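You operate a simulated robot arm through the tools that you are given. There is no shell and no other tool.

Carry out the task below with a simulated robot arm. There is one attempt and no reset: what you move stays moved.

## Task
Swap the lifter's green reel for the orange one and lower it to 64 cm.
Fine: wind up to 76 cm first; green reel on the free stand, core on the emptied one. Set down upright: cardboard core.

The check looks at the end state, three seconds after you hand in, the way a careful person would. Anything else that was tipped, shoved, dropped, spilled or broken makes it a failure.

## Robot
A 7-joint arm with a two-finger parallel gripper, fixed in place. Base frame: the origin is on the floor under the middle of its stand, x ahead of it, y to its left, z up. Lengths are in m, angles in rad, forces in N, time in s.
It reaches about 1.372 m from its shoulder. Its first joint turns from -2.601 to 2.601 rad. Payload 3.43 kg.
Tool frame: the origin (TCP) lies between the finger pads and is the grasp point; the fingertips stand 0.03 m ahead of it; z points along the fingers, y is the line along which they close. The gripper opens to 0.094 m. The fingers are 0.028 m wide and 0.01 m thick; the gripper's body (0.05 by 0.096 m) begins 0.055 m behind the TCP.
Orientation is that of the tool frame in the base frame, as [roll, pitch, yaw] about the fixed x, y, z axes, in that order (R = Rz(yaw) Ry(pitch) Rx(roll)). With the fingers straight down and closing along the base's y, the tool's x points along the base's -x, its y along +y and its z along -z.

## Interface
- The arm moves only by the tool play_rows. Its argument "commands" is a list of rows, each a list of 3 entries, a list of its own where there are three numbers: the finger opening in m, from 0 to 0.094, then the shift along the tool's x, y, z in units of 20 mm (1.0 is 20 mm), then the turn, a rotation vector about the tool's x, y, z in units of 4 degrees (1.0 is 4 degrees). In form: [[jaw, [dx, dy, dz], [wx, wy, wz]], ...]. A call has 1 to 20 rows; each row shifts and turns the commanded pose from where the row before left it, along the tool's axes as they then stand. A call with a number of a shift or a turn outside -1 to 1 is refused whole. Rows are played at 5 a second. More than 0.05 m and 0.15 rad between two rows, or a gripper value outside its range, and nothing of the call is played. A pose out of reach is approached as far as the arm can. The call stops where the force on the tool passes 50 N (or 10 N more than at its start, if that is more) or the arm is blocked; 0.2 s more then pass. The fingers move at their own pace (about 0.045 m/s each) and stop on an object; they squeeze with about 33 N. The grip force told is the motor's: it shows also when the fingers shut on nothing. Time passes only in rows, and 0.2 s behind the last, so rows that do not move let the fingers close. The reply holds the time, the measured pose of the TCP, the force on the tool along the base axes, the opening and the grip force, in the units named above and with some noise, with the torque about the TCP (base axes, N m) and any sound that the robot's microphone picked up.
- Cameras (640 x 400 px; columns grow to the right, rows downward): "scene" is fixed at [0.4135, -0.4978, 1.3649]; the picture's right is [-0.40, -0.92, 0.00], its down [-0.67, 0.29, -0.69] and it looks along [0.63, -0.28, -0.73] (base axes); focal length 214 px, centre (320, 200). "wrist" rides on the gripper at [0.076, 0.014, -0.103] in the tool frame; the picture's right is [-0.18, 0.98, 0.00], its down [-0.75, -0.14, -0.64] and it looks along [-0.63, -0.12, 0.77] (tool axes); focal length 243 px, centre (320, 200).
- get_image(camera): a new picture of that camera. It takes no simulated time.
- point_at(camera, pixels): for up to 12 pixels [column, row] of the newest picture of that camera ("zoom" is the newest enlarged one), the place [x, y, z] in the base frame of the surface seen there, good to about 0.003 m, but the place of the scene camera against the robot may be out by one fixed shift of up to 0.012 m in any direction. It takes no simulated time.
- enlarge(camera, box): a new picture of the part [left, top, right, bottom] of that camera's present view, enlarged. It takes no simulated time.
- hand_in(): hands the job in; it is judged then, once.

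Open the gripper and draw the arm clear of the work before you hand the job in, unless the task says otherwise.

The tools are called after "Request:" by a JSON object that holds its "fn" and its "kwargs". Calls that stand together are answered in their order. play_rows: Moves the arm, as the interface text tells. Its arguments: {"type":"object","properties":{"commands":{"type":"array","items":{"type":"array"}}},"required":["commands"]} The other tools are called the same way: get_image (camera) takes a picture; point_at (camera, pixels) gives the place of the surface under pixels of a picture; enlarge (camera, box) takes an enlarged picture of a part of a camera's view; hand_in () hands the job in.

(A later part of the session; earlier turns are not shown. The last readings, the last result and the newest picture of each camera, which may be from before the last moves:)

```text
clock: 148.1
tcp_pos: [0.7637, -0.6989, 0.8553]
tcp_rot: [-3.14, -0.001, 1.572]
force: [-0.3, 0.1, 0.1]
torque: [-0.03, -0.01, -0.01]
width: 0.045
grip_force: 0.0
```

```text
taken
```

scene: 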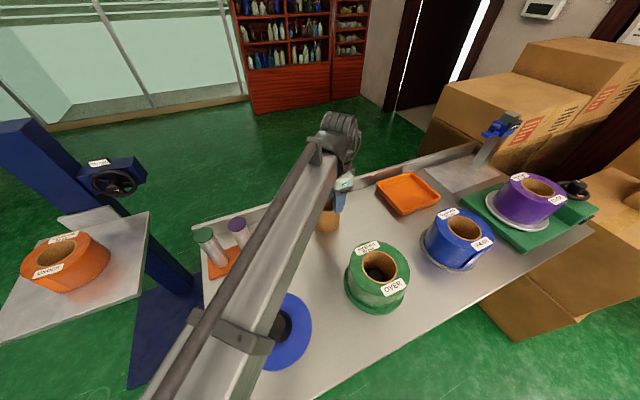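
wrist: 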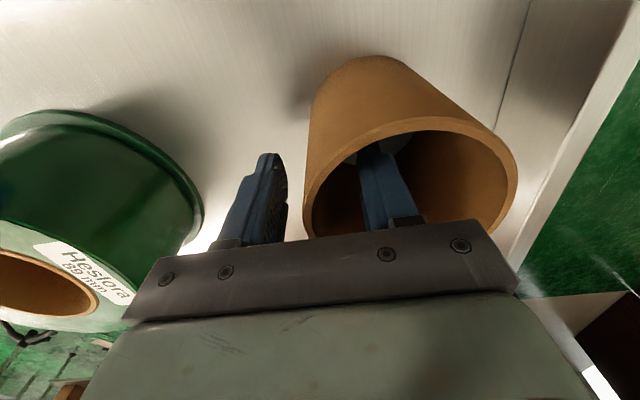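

One finger is inside the core, one outside. I close on the thin wall and then lift slightly to check.

Request:
{"fn": "play_rows", "kwargs": {"commands": [[0.03, [0, 0, 0], [0, 0, 0]], [0.015, [0, 0, 0], [0, 0, 0]], [0.005, [0, 0, 0], [0, 0, 0]], [0.0, [0, 0, 0], [0, 0, 0]], [0.0, [0, 0, 0], [0, 0, 0]], [0.0, [0, 0, 0], [0, 0, 0]]]}}

Request:
{"fn": "get_image", "kwargs": {"camera": "wrist"}}

```text
clock: 149.5
tcp_pos: [0.7633, -0.6998, 0.8558]
tcp_rot: [-3.139, 0.0, 1.573]
force: [0.4, 0.5, 1.0]
torque: [-0.01, -0.04, -0.03]
width: 0.0067
grip_force: 32.5
```

```text
taken
```

wrist: 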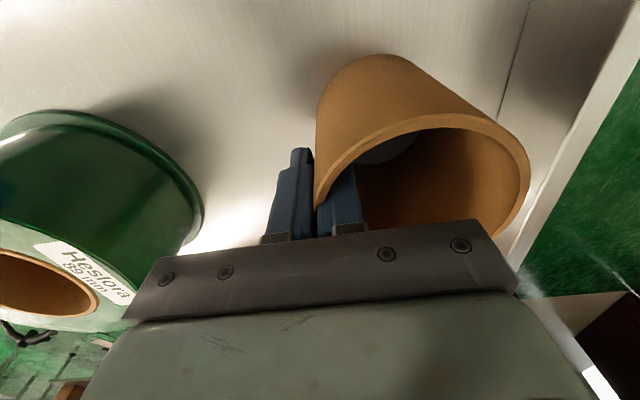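

Gripped (0.0067 m, wall plus curvature). I lift 17 cm straight up and check that the core hangs upright.

Request:
{"fn": "play_rows", "kwargs": {"commands": [[0.0, [0, 0, -0.3], [0, 0, 0]], [0.0, [0, 0, -0.5], [0, 0, 0]], [0.0, [0, 0, -1], [0, 0, 0]], [0.0, [0, 0, -1], [0, 0, 0]], [0.0, [0, 0, -1], [0, 0, 0]], [0.0, [0, 0, -1], [0, 0, 0]], [0.0, [0, 0, -1], [0, 0, 0]], [0.0, [0, 0, -1], [0, 0, 0]], [0.0, [0, 0, -1], [0, 0, 0]], [0.0, [0, 0, -0.5], [0, 0, 0]], [0.0, [0, 0, 0], [0, 0, 0]]]}}

Request:
{"fn": "get_image", "kwargs": {"camera": "wrist"}}

Request:
{"fn": "get_image", "kwargs": {"camera": "scene"}}

```text
clock: 151.9
tcp_pos: [0.7639, -0.6979, 1.0213]
tcp_rot: [-3.139, -0.003, 1.572]
force: [0.9, -0.5, -1.0]
torque: [0.01, 0.02, -0.02]
width: 0.0067
grip_force: 32.9
```

```text
taken
```

wrist: 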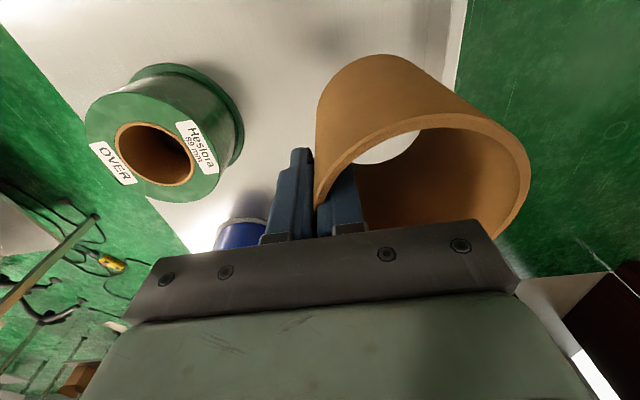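

```text
taken
```

scene: 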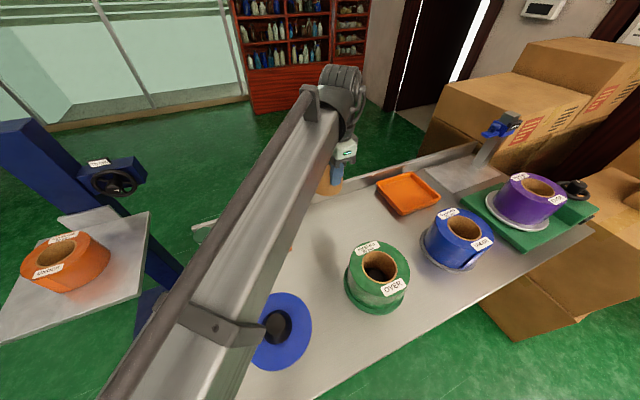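

The core hangs upright, unmoved in the grip. I move diagonally to above the blue stand, TCP target ≈(0.524,-0.4585).

Request:
{"fn": "play_rows", "kwargs": {"commands": [[0.0, [0.5, -0.5, 0], [0, 0, 0]], [0.0, [0.92, -0.92, 0], [0, 0, 0]], [0.0, [0.92, -0.92, 0], [0, 0, 0]], [0.0, [0.92, -0.92, 0], [0, 0, 0]], [0.0, [0.92, -0.92, 0], [0, 0, 0]], [0.0, [0.92, -0.92, 0], [0, 0, 0]], [0.0, [0.92, -0.92, 0], [0, 0, 0]], [0.0, [0.92, -0.92, 0], [0, 0, 0]], [0.0, [0.92, -0.92, 0], [0, 0, 0]], [0.0, [0.92, -0.92, 0], [0, 0, 0]], [0.0, [0.92, -0.92, 0], [0, 0, 0]], [0.0, [0.92, -0.92, 0], [0, 0, 0]], [0.0, [0.92, -0.92, 0], [0, 0, 0]], [0.0, [0.46, -0.46, 0], [0, 0, 0]], [0.0, [0, 0, 0], [0, 0, 0]]]}}

Request:
{"fn": "get_image", "kwargs": {"camera": "wrist"}}

Request:
{"fn": "get_image", "kwargs": {"camera": "scene"}}

```text
clock: 155.1
tcp_pos: [0.5249, -0.462, 1.0223]
tcp_rot: [-3.141, -0.001, 1.573]
force: [0.1, -0.1, -0.8]
torque: [0.02, 0.05, 0.0]
width: 0.0066
grip_force: 32.7
```

```text
taken
```

wrist: 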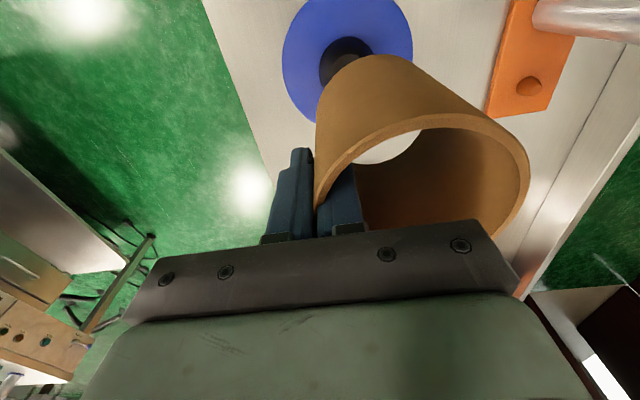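

```text
taken
```

scene: 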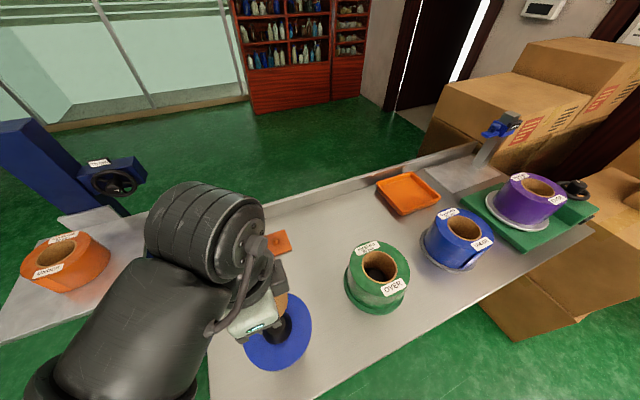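

I measure the blue disc/cone and the core's rim in this wrist view to align them.

Request:
{"fn": "point_at", "kwargs": {"camera": "wrist", "pixels": [[285, 50], [295, 95], [320, 12], [380, 5], [411, 40], [308, 115], [345, 45], [320, 205], [345, 160], [420, 122], [520, 160], [500, 210]]}}

Request:
{"fn": "enlarge", "kwargs": {"camera": "wrist", "box": [270, 0, 430, 120]}}

```text
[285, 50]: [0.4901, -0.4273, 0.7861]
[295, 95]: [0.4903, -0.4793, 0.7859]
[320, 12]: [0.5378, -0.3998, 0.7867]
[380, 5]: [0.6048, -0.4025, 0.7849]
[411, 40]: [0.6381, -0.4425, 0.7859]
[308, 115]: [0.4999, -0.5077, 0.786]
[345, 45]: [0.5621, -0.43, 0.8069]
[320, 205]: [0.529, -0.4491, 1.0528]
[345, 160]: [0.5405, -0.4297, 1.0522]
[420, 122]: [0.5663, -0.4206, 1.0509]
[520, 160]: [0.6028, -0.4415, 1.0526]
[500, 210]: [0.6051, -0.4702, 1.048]
```

```text
3.33 times, centred on (350, 60) of wrist
```

zoom: 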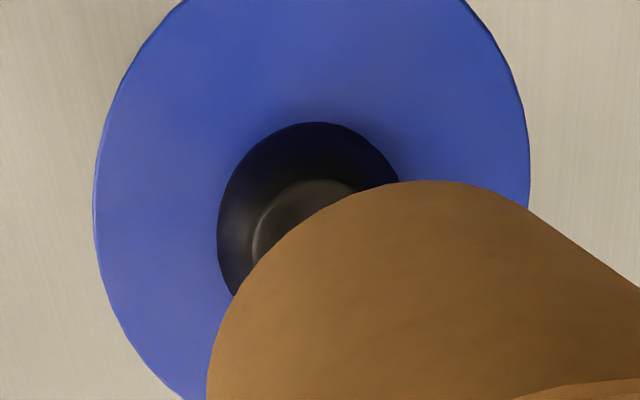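

I take exact disc-edge and cone-edge points in the zoom.

Request:
{"fn": "point_at", "kwargs": {"camera": "zoom", "pixels": [[98, 200], [112, 290], [126, 80], [527, 170], [517, 90], [165, 380], [480, 20], [160, 30], [220, 230], [320, 124], [398, 178], [235, 292]]}}

Request:
{"fn": "enlarge", "kwargs": {"camera": "wrist", "box": [300, 40, 540, 240]}}

```text
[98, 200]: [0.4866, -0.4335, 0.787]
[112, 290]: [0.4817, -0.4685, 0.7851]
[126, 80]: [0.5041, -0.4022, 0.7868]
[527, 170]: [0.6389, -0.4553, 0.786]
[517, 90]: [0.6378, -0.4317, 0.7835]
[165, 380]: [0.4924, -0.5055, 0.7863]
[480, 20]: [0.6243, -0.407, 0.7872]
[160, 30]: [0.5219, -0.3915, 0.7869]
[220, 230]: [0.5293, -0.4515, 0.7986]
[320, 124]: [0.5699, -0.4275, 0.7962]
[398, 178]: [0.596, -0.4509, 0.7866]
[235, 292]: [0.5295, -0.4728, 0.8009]
```

```text
2.00 times, centred on (420, 140) of wrist
```

zoom: 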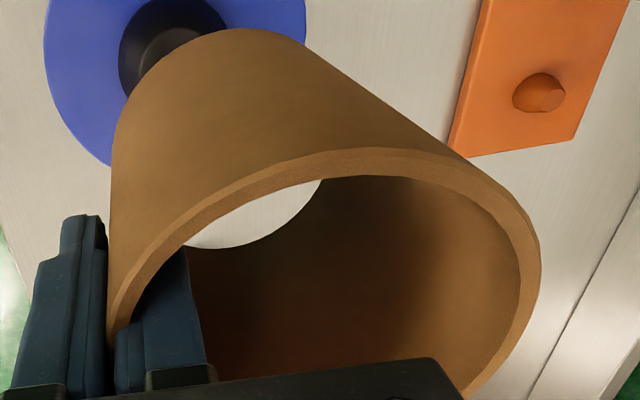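

I measure the core rim more precisely in this zoom.

Request:
{"fn": "point_at", "kwargs": {"camera": "zoom", "pixels": [[111, 320], [135, 275], [180, 225], [250, 178], [340, 157], [420, 158], [480, 185], [520, 225], [532, 280], [515, 330], [480, 380], [240, 260]]}}

```text
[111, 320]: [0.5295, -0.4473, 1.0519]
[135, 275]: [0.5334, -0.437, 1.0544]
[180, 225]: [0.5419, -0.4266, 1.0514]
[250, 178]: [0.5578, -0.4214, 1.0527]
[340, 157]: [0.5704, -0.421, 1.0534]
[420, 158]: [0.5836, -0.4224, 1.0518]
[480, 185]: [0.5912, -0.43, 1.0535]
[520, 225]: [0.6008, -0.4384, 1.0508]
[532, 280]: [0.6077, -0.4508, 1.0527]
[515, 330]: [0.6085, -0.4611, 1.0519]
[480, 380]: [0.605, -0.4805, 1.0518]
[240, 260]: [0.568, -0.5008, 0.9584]
```

I take two more pose readings to average out noise before the final alignment.

Request:
{"fn": "play_rows", "kwargs": {"commands": [[0.0, [0, 0, 0], [0, 0, 0]]]}}

Request:
{"fn": "play_rows", "kwargs": {"commands": [[0.0, [0, 0, 0], [0, 0, 0]]]}}

Request:
{"fn": "play_rows", "kwargs": {"commands": [[0.0, [0, 0, 0], [0, 0, 0]]]}}

```text
clock: 155.5
tcp_pos: [0.527, -0.4616, 1.0228]
tcp_rot: [-3.139, -0.002, 1.575]
force: [0.0, 0.2, -0.4]
torque: [-0.01, 0.02, 0.01]
width: 0.0066
grip_force: 32.7
```

```text
clock: 155.9
tcp_pos: [0.5262, -0.4611, 1.0233]
tcp_rot: [-3.14, -0.002, 1.572]
force: [-0.9, 0.5, -1.1]
torque: [0.01, 0.06, 0.0]
width: 0.0068
grip_force: 32.9
```

```text
clock: 156.3
tcp_pos: [0.526, -0.4614, 1.0239]
tcp_rot: [-3.14, -0.002, 1.572]
force: [0.6, -0.1, -0.6]
torque: [0.01, 0.04, 0.01]
width: 0.0069
grip_force: 32.8
```

Mean pose (0.526,-0.4615,1.023); I shift about -3.5 mm in X and +2.5 mm in Y, then descend 11 cm so the core's bottom is ~2 cm above the cone tip.

Request:
{"fn": "play_rows", "kwargs": {"commands": [[0.0, [0.125, -0.175, 0.5], [0, 0, 0]], [0.0, [0, 0, 1], [0, 0, 0]], [0.0, [0, 0, 1], [0, 0, 0]], [0.0, [0, 0, 1], [0, 0, 0]], [0.0, [0, 0, 1], [0, 0, 0]], [0.0, [0, 0, 1], [0, 0, 0]], [0.0, [0, 0, 0], [0, 0, 0]]]}}

Request:
{"fn": "get_image", "kwargs": {"camera": "wrist"}}

Request:
{"fn": "get_image", "kwargs": {"camera": "scene"}}

Request:
{"fn": "enlarge", "kwargs": {"camera": "scene", "box": [200, 260, 340, 400]}}

```text
clock: 157.9
tcp_pos: [0.5212, -0.4589, 0.9113]
tcp_rot: [-3.139, 0.0, 1.572]
force: [0.3, 0.8, -1.8]
torque: [-0.03, 0.02, 0.0]
width: 0.0066
grip_force: 33.0
```

```text
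taken
```

wrist: 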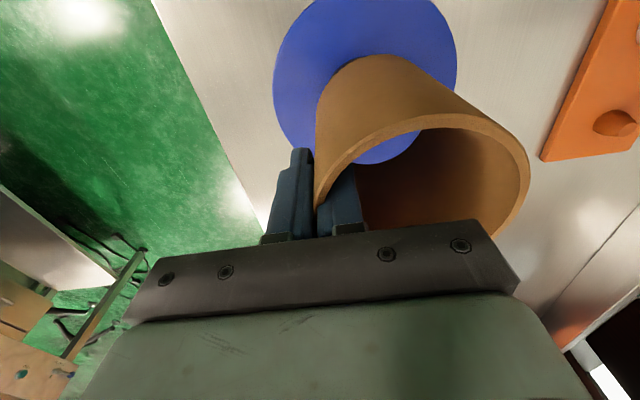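

```text
taken
```

scene: 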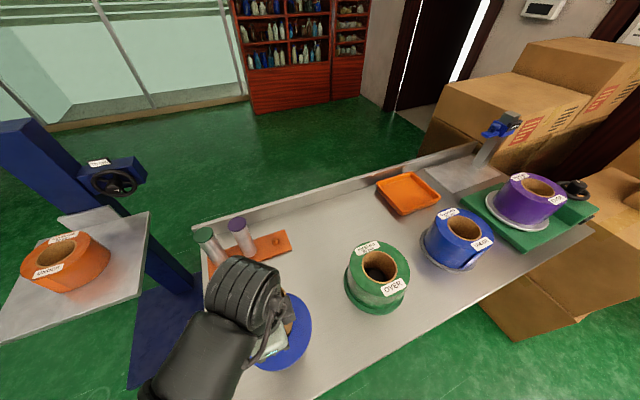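

```text
2.86 times, centred on (270, 330) of scene
```

zoom: 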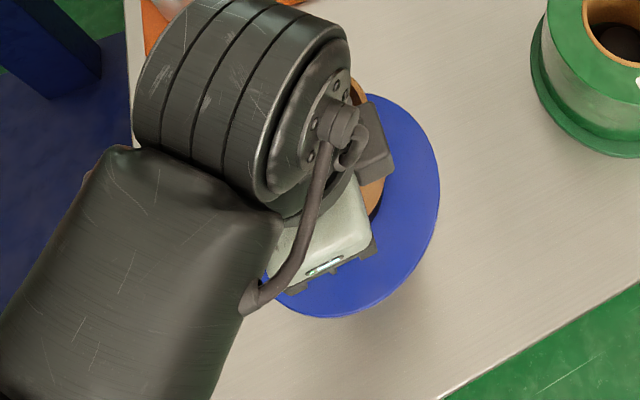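

Core bottom ≈0.835, 17 mm over the cone. I re-measure the disc edges and core rim from here.

Request:
{"fn": "enlarge", "kwargs": {"camera": "wrist", "box": [260, 0, 540, 240]}}

```text
1.67 times, centred on (400, 120) of wrist
```

zoom: 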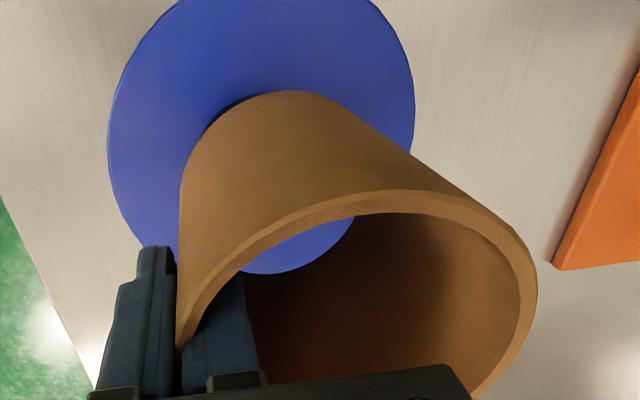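

I take disc-edge points and core rim points in this zoom.

Request:
{"fn": "point_at", "kwargs": {"camera": "zoom", "pixels": [[110, 150], [122, 205], [140, 40], [412, 110], [395, 40], [145, 238], [182, 320], [225, 260], [330, 203], [440, 205], [520, 265], [525, 330]]}}

```text
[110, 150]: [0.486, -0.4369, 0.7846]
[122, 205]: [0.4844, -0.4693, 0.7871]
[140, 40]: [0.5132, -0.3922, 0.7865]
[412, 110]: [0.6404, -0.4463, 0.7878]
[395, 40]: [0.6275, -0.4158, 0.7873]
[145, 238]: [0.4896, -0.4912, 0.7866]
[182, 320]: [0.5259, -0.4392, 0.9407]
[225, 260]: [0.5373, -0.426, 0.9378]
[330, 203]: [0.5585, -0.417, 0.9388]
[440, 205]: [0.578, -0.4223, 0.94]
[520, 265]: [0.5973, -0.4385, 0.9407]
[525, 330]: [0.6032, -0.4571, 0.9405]
```

Core (0.563,-0.4575) vs stand (0.562,-0.4585): aligned to ~1 mm. I lower 3 cm in small steps and watch for side forces.

Request:
{"fn": "play_rows", "kwargs": {"commands": [[0.0, [0, 0, 0.3], [0, 0, 0]], [0.0, [0, 0, 0.3], [0, 0, 0]], [0.0, [0, 0, 0.3], [0, 0, 0]], [0.0, [0, 0, 0.3], [0, 0, 0]], [0.0, [0, 0, 0.3], [0, 0, 0]], [0.0, [0, 0, 0], [0, 0, 0]]]}}

Request:
{"fn": "play_rows", "kwargs": {"commands": [[0.0, [0, 0, 0.2], [0, 0, 0]], [0.0, [0, 0, 0.2], [0, 0, 0]], [0.0, [0, 0, 0.2], [0, 0, 0]], [0.0, [0, 0, 0], [0, 0, 0]]]}}

```text
clock: 159.3
tcp_pos: [0.5213, -0.4574, 0.882]
tcp_rot: [-3.139, -0.001, 1.571]
force: [-0.3, -1.1, -0.4]
torque: [-0.03, 0.02, 0.03]
width: 0.0066
grip_force: 33.0
```

```text
clock: 160.3
tcp_pos: [0.5206, -0.4579, 0.8696]
tcp_rot: [-3.139, -0.001, 1.573]
force: [-0.7, 0.1, -1.0]
torque: [-0.04, 0.0, -0.02]
width: 0.0067
grip_force: 32.4
```

No contact forces at z≈0.870; expected seating at ≈0.862. I creep down.

Request:
{"fn": "play_rows", "kwargs": {"commands": [[0.0, [0, 0, 0.1], [0, 0, 0]], [0.0, [0, 0, 0.1], [0, 0, 0]], [0.0, [0, 0, 0], [0, 0, 0]]]}}

Request:
{"fn": "play_rows", "kwargs": {"commands": [[0.0, [0, 0, 0.1], [0, 0, 0]], [0.0, [0, 0, 0], [0, 0, 0]]]}}

Request:
{"fn": "play_rows", "kwargs": {"commands": [[0.0, [0, 0, 0.08], [0, 0, 0]], [0.0, [0, 0, 0], [0, 0, 0]]]}}

```text
clock: 161.1
tcp_pos: [0.5209, -0.4582, 0.8662]
tcp_rot: [-3.139, -0.001, 1.573]
force: [0.1, 0.0, 0.5]
torque: [0.02, 0.04, 0.01]
width: 0.0067
grip_force: 33.1
```

```text
clock: 161.7
tcp_pos: [0.519, -0.4581, 0.865]
tcp_rot: [-3.141, -0.003, 1.574]
force: [0.2, -0.6, -0.2]
torque: [-0.03, 0.04, 0.02]
width: 0.0066
grip_force: 33.0
```

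```text
clock: 162.3
tcp_pos: [0.5198, -0.4575, 0.8645]
tcp_rot: [-3.139, -0.002, 1.573]
force: [-0.7, 0.2, -1.1]
torque: [0.0, 0.05, 0.01]
width: 0.0066
grip_force: 33.4
```

Still free of contact; I continue in ~1.5 mm steps.

Request:
{"fn": "play_rows", "kwargs": {"commands": [[0.0, [0, 0, 0.08], [0, 0, 0]], [0.0, [0, 0, 0], [0, 0, 0]]]}}

Request:
{"fn": "play_rows", "kwargs": {"commands": [[0.0, [0, 0, 0.06], [0, 0, 0]], [0.0, [0, 0, 0], [0, 0, 0]]]}}

```text
clock: 162.9
tcp_pos: [0.5209, -0.4581, 0.8619]
tcp_rot: [-3.141, -0.001, 1.572]
force: [-2.8, 0.3, 18.4]
torque: [0.34, -0.06, 0.0]
width: 0.0065
grip_force: 33.3
```

```text
clock: 163.5
tcp_pos: [0.5198, -0.4573, 0.861]
tcp_rot: [-3.14, 0.0, 1.572]
force: [-3.1, -2.9, 34.8]
torque: [-0.04, -0.13, 0.0]
width: 0.0068
grip_force: 33.0
```

Seated at z≈0.861 with +35 N vertical and negligible side force. I ease up ~1.5 mm to relax and open the fingers a little.

Request:
{"fn": "play_rows", "kwargs": {"commands": [[0.0, [0, 0, -0.07], [0, 0, 0]], [0.0, [0, 0, 0], [0, 0, 0]]]}}

Request:
{"fn": "play_rows", "kwargs": {"commands": [[0.012, [0, 0, 0], [0, 0, 0]], [0.018, [0, 0, 0], [0, 0, 0]], [0.018, [0, 0, 0], [0, 0, 0]]]}}

Request:
{"fn": "get_image", "kwargs": {"camera": "wrist"}}

```text
clock: 164.1
tcp_pos: [0.5213, -0.4578, 0.862]
tcp_rot: [-3.14, -0.001, 1.572]
force: [-7.6, -6.7, 23.0]
torque: [-0.52, -0.22, -0.12]
width: 0.0067
grip_force: 32.7
```

```text
clock: 164.9
tcp_pos: [0.5213, -0.4578, 0.86]
tcp_rot: [-3.139, -0.003, 1.572]
force: [0.1, -1.0, -0.6]
torque: [0.01, -0.02, 0.01]
width: 0.0181
grip_force: 0.1
```

```text
taken
```

wrist: 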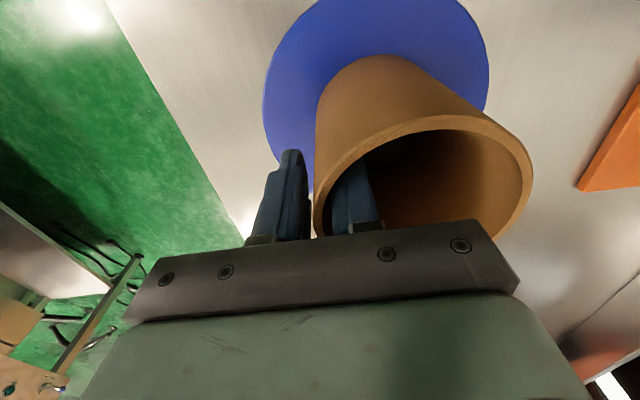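

Released with zero force; the core stands on the disc around the cone. I raise straight up 16 cm.

Request:
{"fn": "play_rows", "kwargs": {"commands": [[0.018, [0, 0, -0.4], [0, 0, 0]], [0.018, [0, 0, -0.5], [0, 0, 0]], [0.018, [0, 0, -0.5], [0, 0, 0]], [0.018, [0, 0, -0.5], [0, 0, 0]], [0.018, [0, 0, -0.5], [0, 0, 0]], [0.018, [0, 0, -1], [0, 0, 0]], [0.03, [0, 0, -1], [0, 0, 0]], [0.06, [0, 0, -1], [0, 0, 0]], [0.06, [0, 0, -1], [0, 0, 0]], [0.06, [0, 0, -1], [0, 0, 0]], [0.06, [0, 0, -1], [0, 0, 0]], [0.06, [0, 0, 0], [0, 0, 0]]]}}

Request:
{"fn": "get_image", "kwargs": {"camera": "wrist"}}

Request:
{"fn": "get_image", "kwargs": {"camera": "scene"}}

```text
clock: 167.5
tcp_pos: [0.5215, -0.4599, 1.0309]
tcp_rot: [-3.14, -0.002, 1.573]
force: [-0.4, -0.2, 0.2]
torque: [0.0, 0.03, -0.02]
width: 0.0601
grip_force: 0.1
```

```text
taken
```

wrist: 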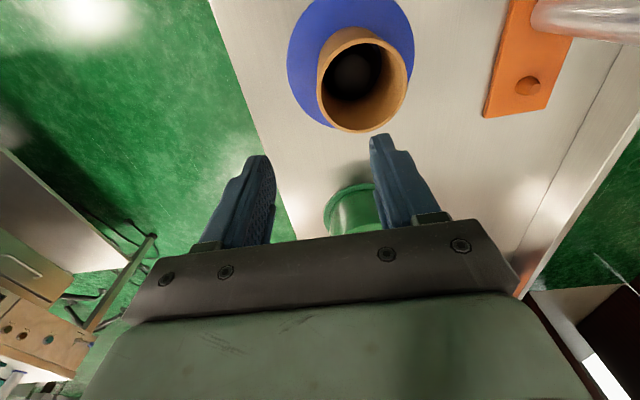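

```text
taken
```

scene: 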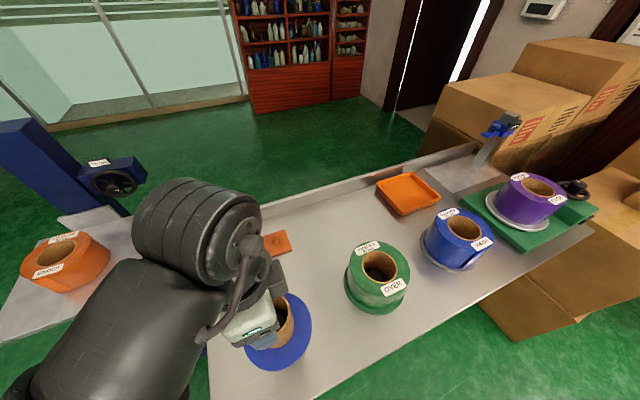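

The core stands on the blue stand with the cone inside ((350,70) wrist view). I verify that its rim is level.

Request:
{"fn": "point_at", "kwargs": {"camera": "wrist", "pixels": [[319, 75], [335, 120], [365, 130], [405, 85], [350, 32], [385, 45], [325, 95], [395, 110]]}}

Request:
{"fn": "enlarge", "kwargs": {"camera": "wrist", "box": [280, 0, 430, 140]}}

```text
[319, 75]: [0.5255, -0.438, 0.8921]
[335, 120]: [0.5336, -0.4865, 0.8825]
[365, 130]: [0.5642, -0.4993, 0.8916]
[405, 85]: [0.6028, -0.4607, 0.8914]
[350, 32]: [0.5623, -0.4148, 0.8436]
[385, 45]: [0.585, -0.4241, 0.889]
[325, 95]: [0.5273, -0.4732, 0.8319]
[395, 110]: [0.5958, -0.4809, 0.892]
```

```text
2.86 times, centred on (355, 70) of wrist
```

zoom: 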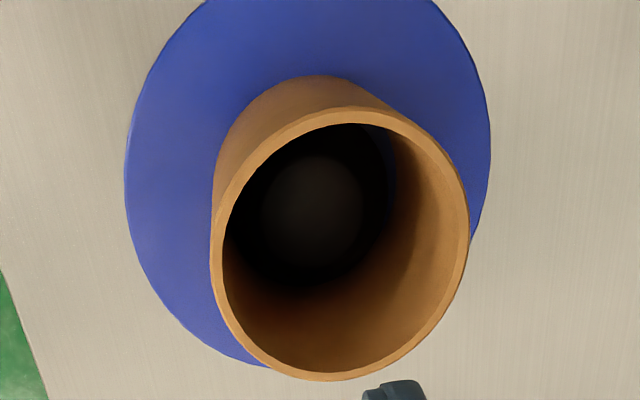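

Rim level at 0.8915, as expected for a seated core. Everything on the table is done; I raise and travel back toward the lifter to wind it down.

Request:
{"fn": "play_rows", "kwargs": {"commands": [[0.06, [0, 0, -1], [0, 0, 0]], [0.06, [0, 0, -1], [0, 0, 0]], [0.06, [0, 0, -1], [0, 0, 0]], [0.06, [0.84, 0.976, 0], [0, 0, 0]], [0.06, [0.84, 0.976, 0], [0, 0, 0]], [0.06, [0.84, 0.976, 0], [0, 0, 0]], [0.06, [0.84, 0.976, 0], [0, 0, 0]], [0.06, [0.84, 0.976, 0], [0, 0, 0]], [0.06, [0.84, 0.976, 0], [0, 0, 0]], [0.06, [0.84, 0.976, 0], [0, 0, 0]], [0.06, [0.84, 0.976, 0], [0, 0, 0]], [0.06, [0.84, 0.976, 0], [0, 0, 0]], [0.06, [0.84, 0.976, 0], [0, 0, 0]], [0.06, [0.84, 0.976, 0], [0, 0, 0]], [0.06, [0.84, 0.976, 0], [0, 0, 0]], [0.06, [0.84, 0.976, 0], [0, 0, 0]], [0.06, [0.84, 0.976, 0], [0, 0, 0]], [0.06, [0.84, 0.976, 0], [0, 0, 0]], [0.06, [0.84, 0.976, 0], [0, 0, 0]], [0.06, [0.84, 0.976, 0], [0, 0, 0]]]}}

Request:
{"fn": "get_image", "kwargs": {"camera": "scene"}}

```text
clock: 171.7
tcp_pos: [0.8532, -0.1725, 1.0899]
tcp_rot: [-3.141, -0.003, 1.572]
force: [0.7, -0.2, 0.1]
torque: [-0.02, -0.02, 0.01]
width: 0.0602
grip_force: 0.1
```

```text
taken
```

scene: 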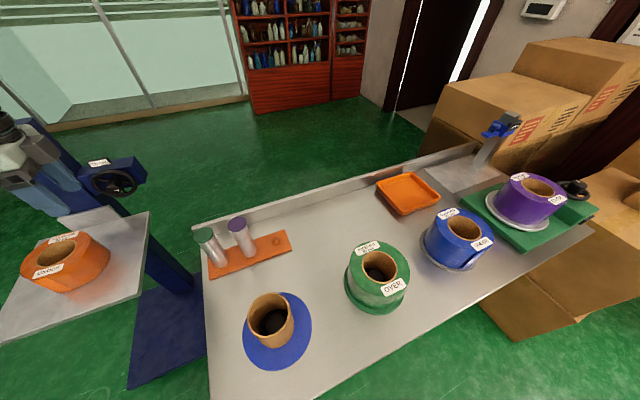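

The core sits upright on the blue stand at (270,320). I move the last few cm to (0.93,-0.107) and start pitching the tool horizontal about its x axis.

Request:
{"fn": "play_rows", "kwargs": {"commands": [[0.06, [0.82, 0.96, 0], [0, 0, 0]], [0.06, [0.82, 0.96, 0], [0, 0, 0]], [0.06, [0.82, 0.96, 0], [0, 0, 0]], [0.06, [0.82, 0.96, 0], [0, 0, 0]], [0.06, [0, 0, 0], [-1, 0, 0]], [0.06, [0, 0, 0], [-1, 0, 0]], [0.06, [0, 0, 0], [-1, 0, 0]], [0.06, [0, 0, 0], [-1, 0, 0]], [0.06, [0, 0, 0], [-1, 0, 0]], [0.06, [0, 0, 0], [-1, 0, 0]], [0.06, [0, 0, 0], [-1, 0, 0]], [0.06, [0, 0, 0], [-1, 0, 0]], [0.06, [0, 0, 0], [-1, 0, 0]], [0.06, [0, 0, 0], [-1, 0, 0]], [0.06, [0, 0, 0], [-1, 0, 0]], [0.06, [0, 0, 0], [-1, 0, 0]], [0.06, [0, 0, 0], [-1, 0, 0]], [0.06, [0, 0, 0], [-1, 0, 0]], [0.06, [0, 0, 0], [-1, 0, 0]], [0.06, [0, 0, 0], [-1, 0, 0]]]}}

Request:
{"fn": "play_rows", "kwargs": {"commands": [[0.06, [0, 0, 0], [-1, 0, 0]], [0.06, [0, 0, 0], [-1, 0, 0]], [0.06, [0, 0, 0], [-1, 0, 0]], [0.06, [0, 0, 0], [-1, 0, 0]], [0.06, [0, 0, 0], [-1, 0, 0]], [0.06, [0, 0, 0], [-1, 0, 0]], [0.06, [0, 0, 0], [-0.5, 0, 0]], [0.06, [0, 0, 0], [0, 0, 0]]]}}

Request:
{"fn": "get_image", "kwargs": {"camera": "wrist"}}

```text
clock: 175.9
tcp_pos: [0.93, -0.1071, 1.0916]
tcp_rot: [2.024, -0.002, 1.573]
force: [0.9, 0.1, -0.2]
torque: [0.01, 0.0, 0.02]
width: 0.0598
grip_force: 0.0
```

```text
clock: 177.7
tcp_pos: [0.9296, -0.106, 1.0901]
tcp_rot: [1.571, -0.002, 1.571]
force: [-0.1, 0.8, -0.1]
torque: [-0.02, 0.01, -0.02]
width: 0.0602
grip_force: 0.0
```

```text
taken
```

wrist: 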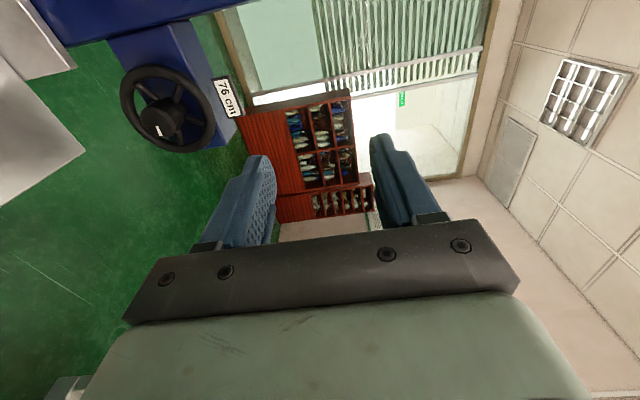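

The tool is horizontal (φ=90°). I lower to z≈0.9025 and advance to x≈1.045 just in front of the knob.

Request:
{"fn": "play_rows", "kwargs": {"commands": [[0.06, [0, -1, 0], [0, 0, 0]], [0.06, [0, -1, 0], [0, 0, 0]], [0.06, [0, -1, 0], [0, 0, 0]], [0.06, [0, -1, 0], [0, 0, 0]], [0.06, [0, -1, 0], [0, 0, 0]], [0.06, [0, -1, 0], [0, 0, 0]], [0.06, [0, -1, 0], [0, 0, 0]], [0.06, [0, -1, 0], [0, 0, 0]], [0.06, [0, -1, 0], [0, 0, 0]], [0.06, [0, -0.4, 0], [0, 0, 0]], [0.06, [0, 0, 1], [0, 0, 0]], [0.06, [0, 0, 1], [0, 0, 0]], [0.06, [0, 0, 1], [0, 0, 0]], [0.06, [0, 0, 1], [0, 0, 0]], [0.06, [0, 0, 1], [0, 0, 0]], [0.06, [0, 0, 0.75], [0, 0, 0]], [0.06, [0, 0, 0], [0, 0, 0]]]}}

Request:
{"fn": "enlarge", "kwargs": {"camera": "scene", "box": [0, 130, 180, 330]}}

```text
clock: 181.3
tcp_pos: [1.0445, -0.1046, 0.9019]
tcp_rot: [1.572, -0.003, 1.571]
force: [0.3, -0.2, 0.2]
torque: [-0.01, -0.01, 0.01]
width: 0.0598
grip_force: 0.1
```

```text
2.00 times, centred on (90, 230) of scene
```

zoom: 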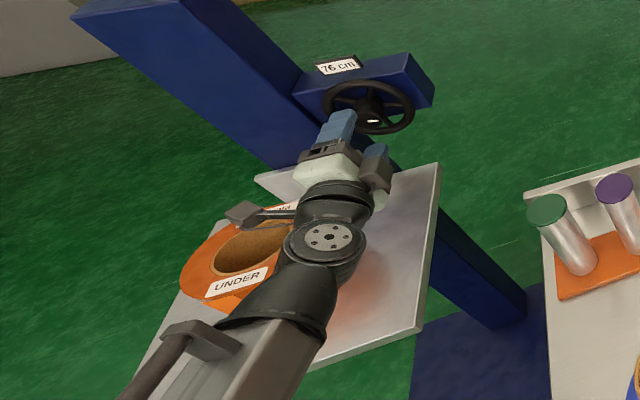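

Display 76 cm. The camera arm would swing near the reel at low roll while the platform is high, so I start the down-stroke from high roll; I roll up from 90° toward 300° in front of the knob.

Request:
{"fn": "play_rows", "kwargs": {"commands": [[0.06, [0, 0, 0], [0, 0, 1]], [0.06, [0, 0, 0], [0, 0, 1]], [0.06, [0, 0, 0], [0, 0, 1]], [0.06, [0, 0, 0], [0, 0, 1]], [0.06, [0, 0, 0], [0, 0, 1]], [0.06, [0, 0, 0], [0, 0, 1]], [0.06, [0, 0, 0], [0, 0, 1]], [0.06, [0, 0, 0], [0, 0, 1]], [0.06, [0, 0, 0], [0, 0, 1]], [0.06, [0, 0, 0], [0, 0, 1]], [0.06, [0, 0, 0], [0, 0, 1]], [0.06, [0, 0, 0], [0, 0, 1]], [0.06, [0, 0, 0], [0, 0, 1]], [0.06, [0, 0, 0], [0, 0, 1]], [0.06, [0, 0, 0], [0, 0, 1]], [0.06, [0, 0, 0], [0, 0, 1]], [0.06, [0, 0, 0], [0, 0, 1]], [0.06, [0, 0, 0], [0, 0, 1]], [0.06, [0, 0, 0], [0, 0, 1]], [0.06, [0, 0, 0], [0, 0, 1]]]}}

Request:
{"fn": "play_rows", "kwargs": {"commands": [[0.06, [0, 0, 0], [0, 0, 1]], [0.06, [0, 0, 0], [0, 0, 1]], [0.06, [0, 0, 0], [0, 0, 1]], [0.06, [0, 0, 0], [0, 0, 0.5]], [0.06, [0, 0, 0], [0, 0, 0]]]}}

Request:
{"fn": "get_image", "kwargs": {"camera": "wrist"}}

```text
clock: 185.5
tcp_pos: [1.0439, -0.1066, 0.9015]
tcp_rot: [1.577, -1.401, 1.564]
force: [0.5, -0.1, 0.0]
torque: [-0.01, -0.01, -0.03]
width: 0.0601
grip_force: 0.1
```

```text
clock: 186.7
tcp_pos: [1.0437, -0.1061, 0.9016]
tcp_rot: [-1.586, -1.497, -1.555]
force: [-0.7, 0.5, 0.4]
torque: [0.03, -0.01, 0.03]
width: 0.0602
grip_force: 0.1
```

```text
taken
```

wrist: 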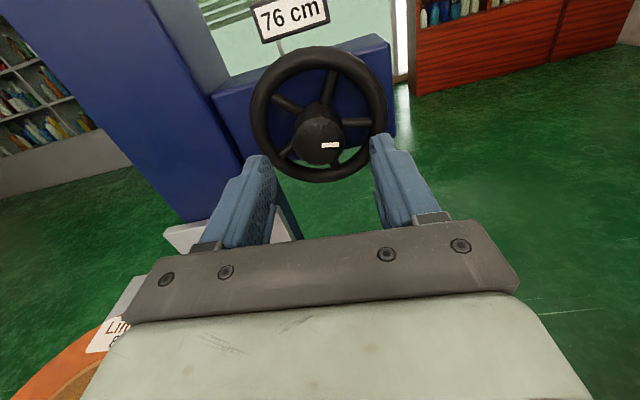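

At φ≈184° the mark points to 3 o'clock and the display is 76 cm. I roll on to ~300°.

Request:
{"fn": "play_rows", "kwargs": {"commands": [[0.06, [0, 0, 0], [0, 0, 1]], [0.06, [0, 0, 0], [0, 0, 1]], [0.06, [0, 0, 0], [0, 0, 1]], [0.06, [0, 0, 0], [0, 0, 1]], [0.06, [0, 0, 0], [0, 0, 1]], [0.06, [0, 0, 0], [0, 0, 1]], [0.06, [0, 0, 0], [0, 0, 1]], [0.06, [0, 0, 0], [0, 0, 1]], [0.06, [0, 0, 0], [0, 0, 1]], [0.06, [0, 0, 0], [0, 0, 1]], [0.06, [0, 0, 0], [0, 0, 1]], [0.06, [0, 0, 0], [0, 0, 1]], [0.06, [0, 0, 0], [0, 0, 1]], [0.06, [0, 0, 0], [0, 0, 1]], [0.06, [0, 0, 0], [0, 0, 1]], [0.06, [0, 0, 0], [0, 0, 1]], [0.06, [0, 0, 0], [0, 0, 1]], [0.06, [0, 0, 0], [0, 0, 1]], [0.06, [0, 0, 0], [0, 0, 1]], [0.06, [0, 0, 0], [0, 0, 1]]]}}

Request:
{"fn": "play_rows", "kwargs": {"commands": [[0.06, [0, 0, 0], [0, 0, 1]], [0.06, [0, 0, 0], [0, 0, 1]], [0.06, [0, 0, 0], [0, 0, 1]], [0.06, [0, 0, 0], [0, 0, 1]], [0.06, [0, 0, 0], [0, 0, 1]], [0.06, [0, 0, 0], [0, 0, 1]], [0.06, [0, 0, 0], [0, 0, 1]], [0.06, [0.025, 0.043, 0], [0, 0, 0]], [0.06, [0, 0, 0], [0, 0, 0]]]}}

Request:
{"fn": "get_image", "kwargs": {"camera": "wrist"}}

Request:
{"fn": "play_rows", "kwargs": {"commands": [[0.06, [0, 0, 0], [0, 0, 0]]]}}

```text
clock: 190.9
tcp_pos: [1.0453, -0.1063, 0.9021]
tcp_rot: [-1.573, -0.103, -1.57]
force: [0.2, 0.2, 0.4]
torque: [0.02, 0.04, -0.02]
width: 0.0601
grip_force: 0.0
```

```text
clock: 192.9
tcp_pos: [1.0433, -0.1064, 0.901]
tcp_rot: [-1.574, 0.386, -1.571]
force: [0.4, 0.1, 0.2]
torque: [0.02, 0.02, -0.02]
width: 0.06
grip_force: 0.1
```

```text
taken
```

wrist: 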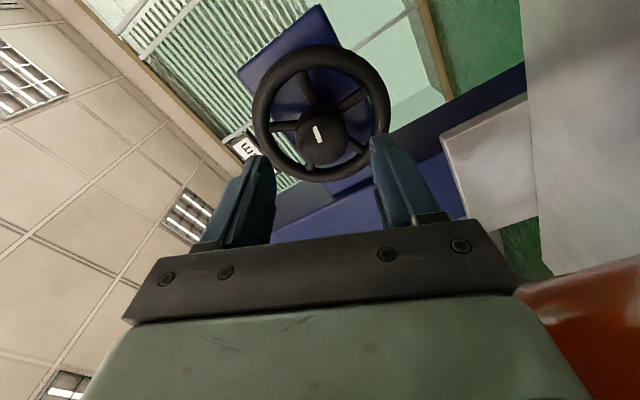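

```text
clock: 193.3
tcp_pos: [1.0438, -0.1069, 0.9003]
tcp_rot: [-1.572, 0.384, -1.571]
force: [-0.2, 0.2, -0.3]
torque: [-0.01, 0.04, -0.01]
width: 0.0602
grip_force: 0.0
```

Centred at (1.0437,-0.1066,0.9005), φ=292°. I advance 41 mm and close on the knob.

Request:
{"fn": "play_rows", "kwargs": {"commands": [[0.06, [0, 0, 0.7], [0, 0, 0]], [0.06, [0, 0, 0.7], [0, 0, 0]], [0.06, [0, 0, 0.65], [0, 0, 0]], [0.05, [0, 0, 0], [0, 0, 0]], [0.02, [0, 0, 0], [0, 0, 0]], [0.02, [0, 0, 0], [0, 0, 0]], [0.02, [0, 0, 0], [0, 0, 0]]]}}

Request:
{"fn": "get_image", "kwargs": {"camera": "wrist"}}

```text
clock: 194.9
tcp_pos: [1.0856, -0.105, 0.8983]
tcp_rot: [-1.574, 0.387, -1.571]
force: [-3.5, 6.8, -12.8]
torque: [0.02, 0.16, 0.04]
width: 0.0369
grip_force: 45.3
```

```text
taken
```

wrist: 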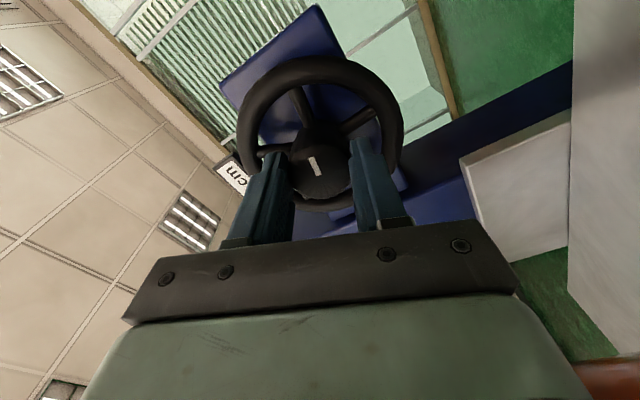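

Good grip with only ~14 N on the closing axis. I ease 0.4 mm and begin winding down: 40° counter-clockwise.

Request:
{"fn": "play_rows", "kwargs": {"commands": [[0.02, [0, 0.02, 0], [0, 0, 0]], [0.02, [0, 0, 0], [0, 0, -1]], [0.02, [0, 0, 0], [0, 0, -1]], [0.02, [0, 0, 0], [0, 0, -1]], [0.02, [0, 0, 0], [0, 0, -1]], [0.02, [0, 0, 0], [0, 0, -1]], [0.02, [0, 0, 0], [0, 0, -1]], [0.02, [0, 0, 0], [0, 0, -1]], [0.02, [0, 0, 0], [0, 0, -1]], [0.02, [0, 0, 0], [0, 0, -1]], [0.02, [0, 0, 0], [0, 0, -1]], [0.02, [0, 0, 0], [0, 0, 0]]]}}

Request:
{"fn": "enlarge", "kwargs": {"camera": "scene", "box": [70, 140, 150, 200]}}

```text
clock: 197.5
tcp_pos: [1.084, -0.1054, 0.9006]
tcp_rot: [-1.573, -0.313, -1.571]
force: [-24.5, 5.0, -10.2]
torque: [0.0, 0.31, 0.4]
width: 0.0371
grip_force: 44.8
```

```text
6.67 times, centred on (110, 170) of scene
```

zoom: 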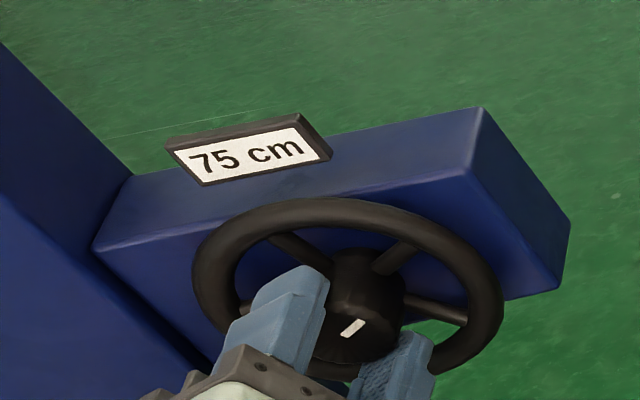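

75 cm and falling. Axial force is -24 N, so I back off 0.8 mm along the tool axis and continue another 40°.

Request:
{"fn": "play_rows", "kwargs": {"commands": [[0.02, [0, 0, -0.04], [0, 0, 0]], [0.02, [0, 0, 0], [0, 0, -1]], [0.02, [0, 0, 0], [0, 0, -1]], [0.02, [0, 0, 0], [0, 0, -1]], [0.02, [0, 0, 0], [0, 0, -1]], [0.02, [0, 0, 0], [0, 0, -1]], [0.02, [0, 0, 0], [0, 0, -1]], [0.02, [0, 0, 0], [0, 0, -1]], [0.02, [0, 0, 0], [0, 0, -1]], [0.02, [0, 0, 0], [0, 0, -1]], [0.02, [0, 0, 0], [0, 0, -1]], [0.02, [0, 0, 0], [0, 0, 0]]]}}

```text
clock: 200.1
tcp_pos: [1.0848, -0.1048, 0.9004]
tcp_rot: [-1.57, -1.014, -1.567]
force: [5.4, 8.6, 4.1]
torque: [0.05, 0.01, 0.12]
width: 0.0371
grip_force: 45.0
```

Forces are small (<10 N). I continue 52° more.

Request:
{"fn": "play_rows", "kwargs": {"commands": [[0.02, [0, 0, 0], [0, 0, -1]], [0.02, [0, 0, 0], [0, 0, -1]], [0.02, [0, 0, 0], [0, 0, -1]], [0.02, [0, 0, 0], [0, 0, -1]], [0.02, [0, 0, 0], [0, 0, -1]], [0.02, [0, 0, 0], [0, 0, -1]], [0.02, [0, 0, 0], [0, 0, -1]], [0.02, [0, 0, 0], [0, 0, -1]], [0.02, [0, 0, 0], [0, 0, -1]], [0.02, [0, 0, 0], [0, 0, -1]], [0.02, [0, 0, 0], [0, 0, -1]], [0.02, [0, 0, 0], [0, 0, -1]], [0.02, [0, 0, 0], [0, 0, -1]], [0.02, [0, 0, 0], [0, 0, 0]]]}}

Request:
{"fn": "enlarge", "kwargs": {"camera": "scene", "box": [0, 130, 180, 330]}}

```text
clock: 203.1
tcp_pos: [1.0849, -0.1044, 0.9002]
tcp_rot: [1.575, -1.221, 1.57]
force: [30.7, 7.9, 10.7]
torque: [0.0, -0.95, 0.16]
width: 0.0367
grip_force: 45.0
```

```text
2.00 times, centred on (90, 230) of scene
```

zoom: 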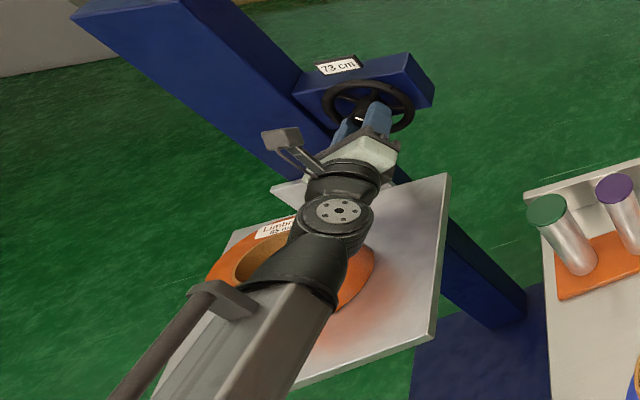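

73 cm at φ=160°. Axial force is +31 N, so I advance 1 mm and continue 48°.

Request:
{"fn": "play_rows", "kwargs": {"commands": [[0.02, [0, 0, 0.05], [0, 0, 0]], [0.02, [0, 0, 0], [0, 0, -1]], [0.02, [0, 0, 0], [0, 0, -1]], [0.02, [0, 0, 0], [0, 0, -1]], [0.02, [0, 0, 0], [0, 0, -1]], [0.02, [0, 0, 0], [0, 0, -1]], [0.02, [0, 0, 0], [0, 0, -1]], [0.02, [0, 0, 0], [0, 0, -1]], [0.02, [0, 0, 0], [0, 0, -1]], [0.02, [0, 0, 0], [0, 0, -1]], [0.02, [0, 0, 0], [0, 0, -1]], [0.02, [0, 0, 0], [0, 0, -1]], [0.02, [0, 0, 0], [0, 0, -1]], [0.02, [0, 0, 0], [0, 0, 0]]]}}

Request:
{"fn": "enlarge", "kwargs": {"camera": "scene", "box": [0, 130, 180, 330]}}

```text
clock: 206.1
tcp_pos: [1.0846, -0.1033, 0.9011]
tcp_rot: [1.574, -0.384, 1.573]
force: [-14.5, 18.5, -9.2]
torque: [-0.02, -0.37, 1.08]
width: 0.0366
grip_force: 45.4
```

```text
2.00 times, centred on (90, 230) of scene
```

zoom: 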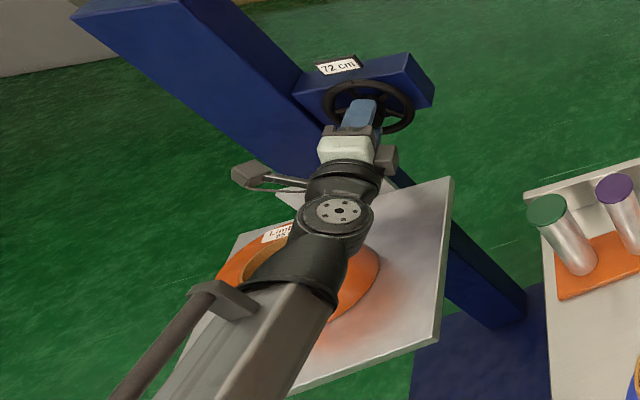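

72 cm at φ=112° — exactly 45°/cm. I relieve small side forces (0.4 mm) and continue 48°; the reel top (≈0.80) is now well below the camera's swing.

Request:
{"fn": "play_rows", "kwargs": {"commands": [[0.02, [0.02, -0.02, 0], [0, 0, 0]], [0.02, [0, 0, 0], [0, 0, -1]], [0.02, [0, 0, 0], [0, 0, -1]], [0.02, [0, 0, 0], [0, 0, -1]], [0.02, [0, 0, 0], [0, 0, -1]], [0.02, [0, 0, 0], [0, 0, -1]], [0.02, [0, 0, 0], [0, 0, -1]], [0.02, [0, 0, 0], [0, 0, -1]], [0.02, [0, 0, 0], [0, 0, -1]], [0.02, [0, 0, 0], [0, 0, -1]], [0.02, [0, 0, 0], [0, 0, -1]], [0.02, [0, 0, 0], [0, 0, -1]], [0.02, [0, 0, 0], [0, 0, -1]], [0.02, [0, 0, 0], [0, 0, 0]]]}}

Request:
{"fn": "enlarge", "kwargs": {"camera": "scene", "box": [0, 130, 180, 330]}}

```text
clock: 209.1
tcp_pos: [1.0848, -0.1052, 0.9004]
tcp_rot: [1.572, 0.454, 1.573]
force: [-10.4, 21.1, -6.2]
torque: [-0.07, 0.12, 1.06]
width: 0.0369
grip_force: 45.2
```

```text
2.00 times, centred on (90, 230) of scene
```

zoom: 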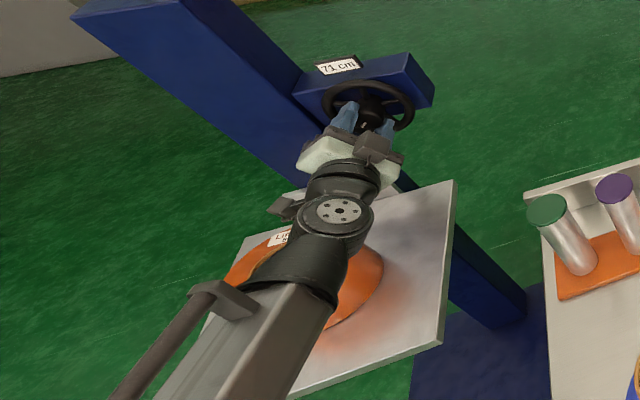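

71 cm at φ=64°. I relieve +0.6 mm in Y and continue 48° to φ≈16°.

Request:
{"fn": "play_rows", "kwargs": {"commands": [[0.02, [0.027, 0.013, 0], [0, 0, 0]], [0.02, [0, 0, 0], [0, 0, -1]], [0.02, [0, 0, 0], [0, 0, -1]], [0.02, [0, 0, 0], [0, 0, -1]], [0.02, [0, 0, 0], [0, 0, -1]], [0.02, [0, 0, 0], [0, 0, -1]], [0.02, [0, 0, 0], [0, 0, -1]], [0.02, [0, 0, 0], [0, 0, -1]], [0.02, [0, 0, 0], [0, 0, -1]], [0.02, [0, 0, 0], [0, 0, -1]], [0.02, [0, 0, 0], [0, 0, -1]], [0.02, [0, 0, 0], [0, 0, -1]], [0.02, [0, 0, 0], [0, 0, -1]], [0.02, [0, 0, 0], [0, 0, 0]]]}}

Request:
{"fn": "enlarge", "kwargs": {"camera": "scene", "box": [0, 130, 180, 330]}}

```text
clock: 212.1
tcp_pos: [1.0837, -0.1047, 0.8994]
tcp_rot: [1.576, 1.293, 1.576]
force: [-2.8, 1.8, -1.9]
torque: [0.0, 0.74, -0.12]
width: 0.0369
grip_force: 44.8
```

```text
2.00 times, centred on (90, 230) of scene
```

zoom: 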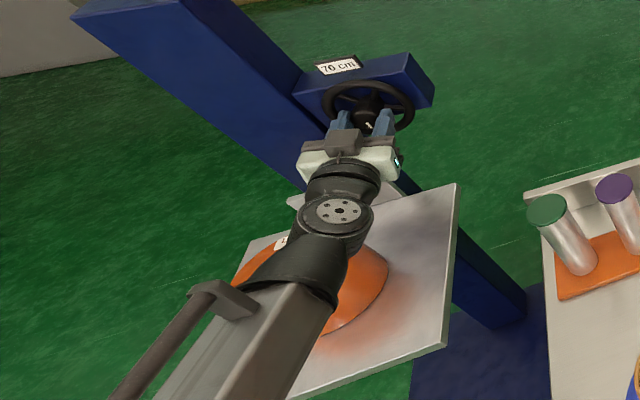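

70 cm at φ=16°, forces near zero. I try 24° further to see whether the roll range extends below zero.

Request:
{"fn": "play_rows", "kwargs": {"commands": [[0.02, [0, 0, 0], [0, 0, -1]], [0.02, [0, 0, 0], [0, 0, -1]], [0.02, [0, 0, 0], [0, 0, -1]], [0.02, [0, 0, 0], [0, 0, -1]], [0.02, [0, 0, 0], [0, 0, -1]], [0.02, [0, 0, 0], [0, 0, -1]], [0.02, [0, 0, 0], [0, 0, 0]]]}}

```text
clock: 213.7
tcp_pos: [1.0851, -0.1052, 0.8995]
tcp_rot: [-1.577, 1.432, -1.578]
force: [-17.3, -3.0, -0.1]
torque: [0.0, 0.9, -0.47]
width: 0.037
grip_force: 44.9
```

Roll is at -8° with no limit reported. I relieve the axial force slightly and continue 40°.

Request:
{"fn": "play_rows", "kwargs": {"commands": [[0.02, [0, 0, -0.03], [0, 0, 0]], [0.02, [0, 0, 0], [0, 0, -1]], [0.02, [0, 0, 0], [0, 0, -1]], [0.02, [0, 0, 0], [0, 0, -1]], [0.02, [0, 0, 0], [0, 0, -1]], [0.02, [0, 0, 0], [0, 0, -1]], [0.02, [0, 0, 0], [0, 0, -1]], [0.02, [0, 0, 0], [0, 0, -1]], [0.02, [0, 0, 0], [0, 0, -1]], [0.02, [0, 0, 0], [0, 0, -1]], [0.02, [0, 0, 0], [0, 0, -1]], [0.02, [0, 0, 0], [0, 0, 0]]]}}

Request:
{"fn": "enlarge", "kwargs": {"camera": "scene", "box": [0, 130, 180, 330]}}

```text
clock: 216.4
tcp_pos: [1.0842, -0.1045, 0.9004]
tcp_rot: [-1.596, 0.733, -1.576]
force: [8.9, 5.6, -7.1]
torque: [-0.01, -0.39, -0.64]
width: 0.0373
grip_force: 45.1
out of reach, approached as far as the arm can: row 11
stopped in row 12: the force on the tool passed its limit at 53 N (the readings are from after the stop); the commanded pose is now the measured one
```

```text
2.00 times, centred on (90, 230) of scene
```

zoom: 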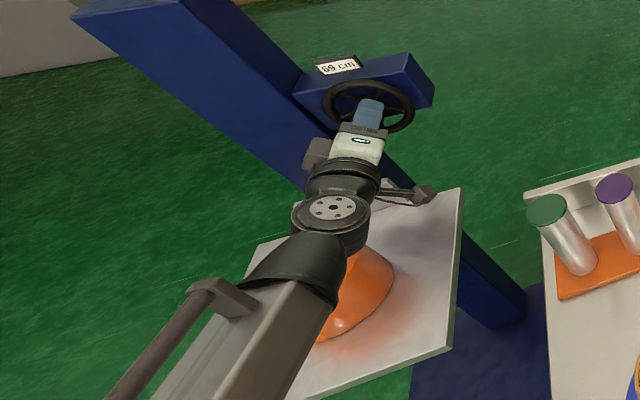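

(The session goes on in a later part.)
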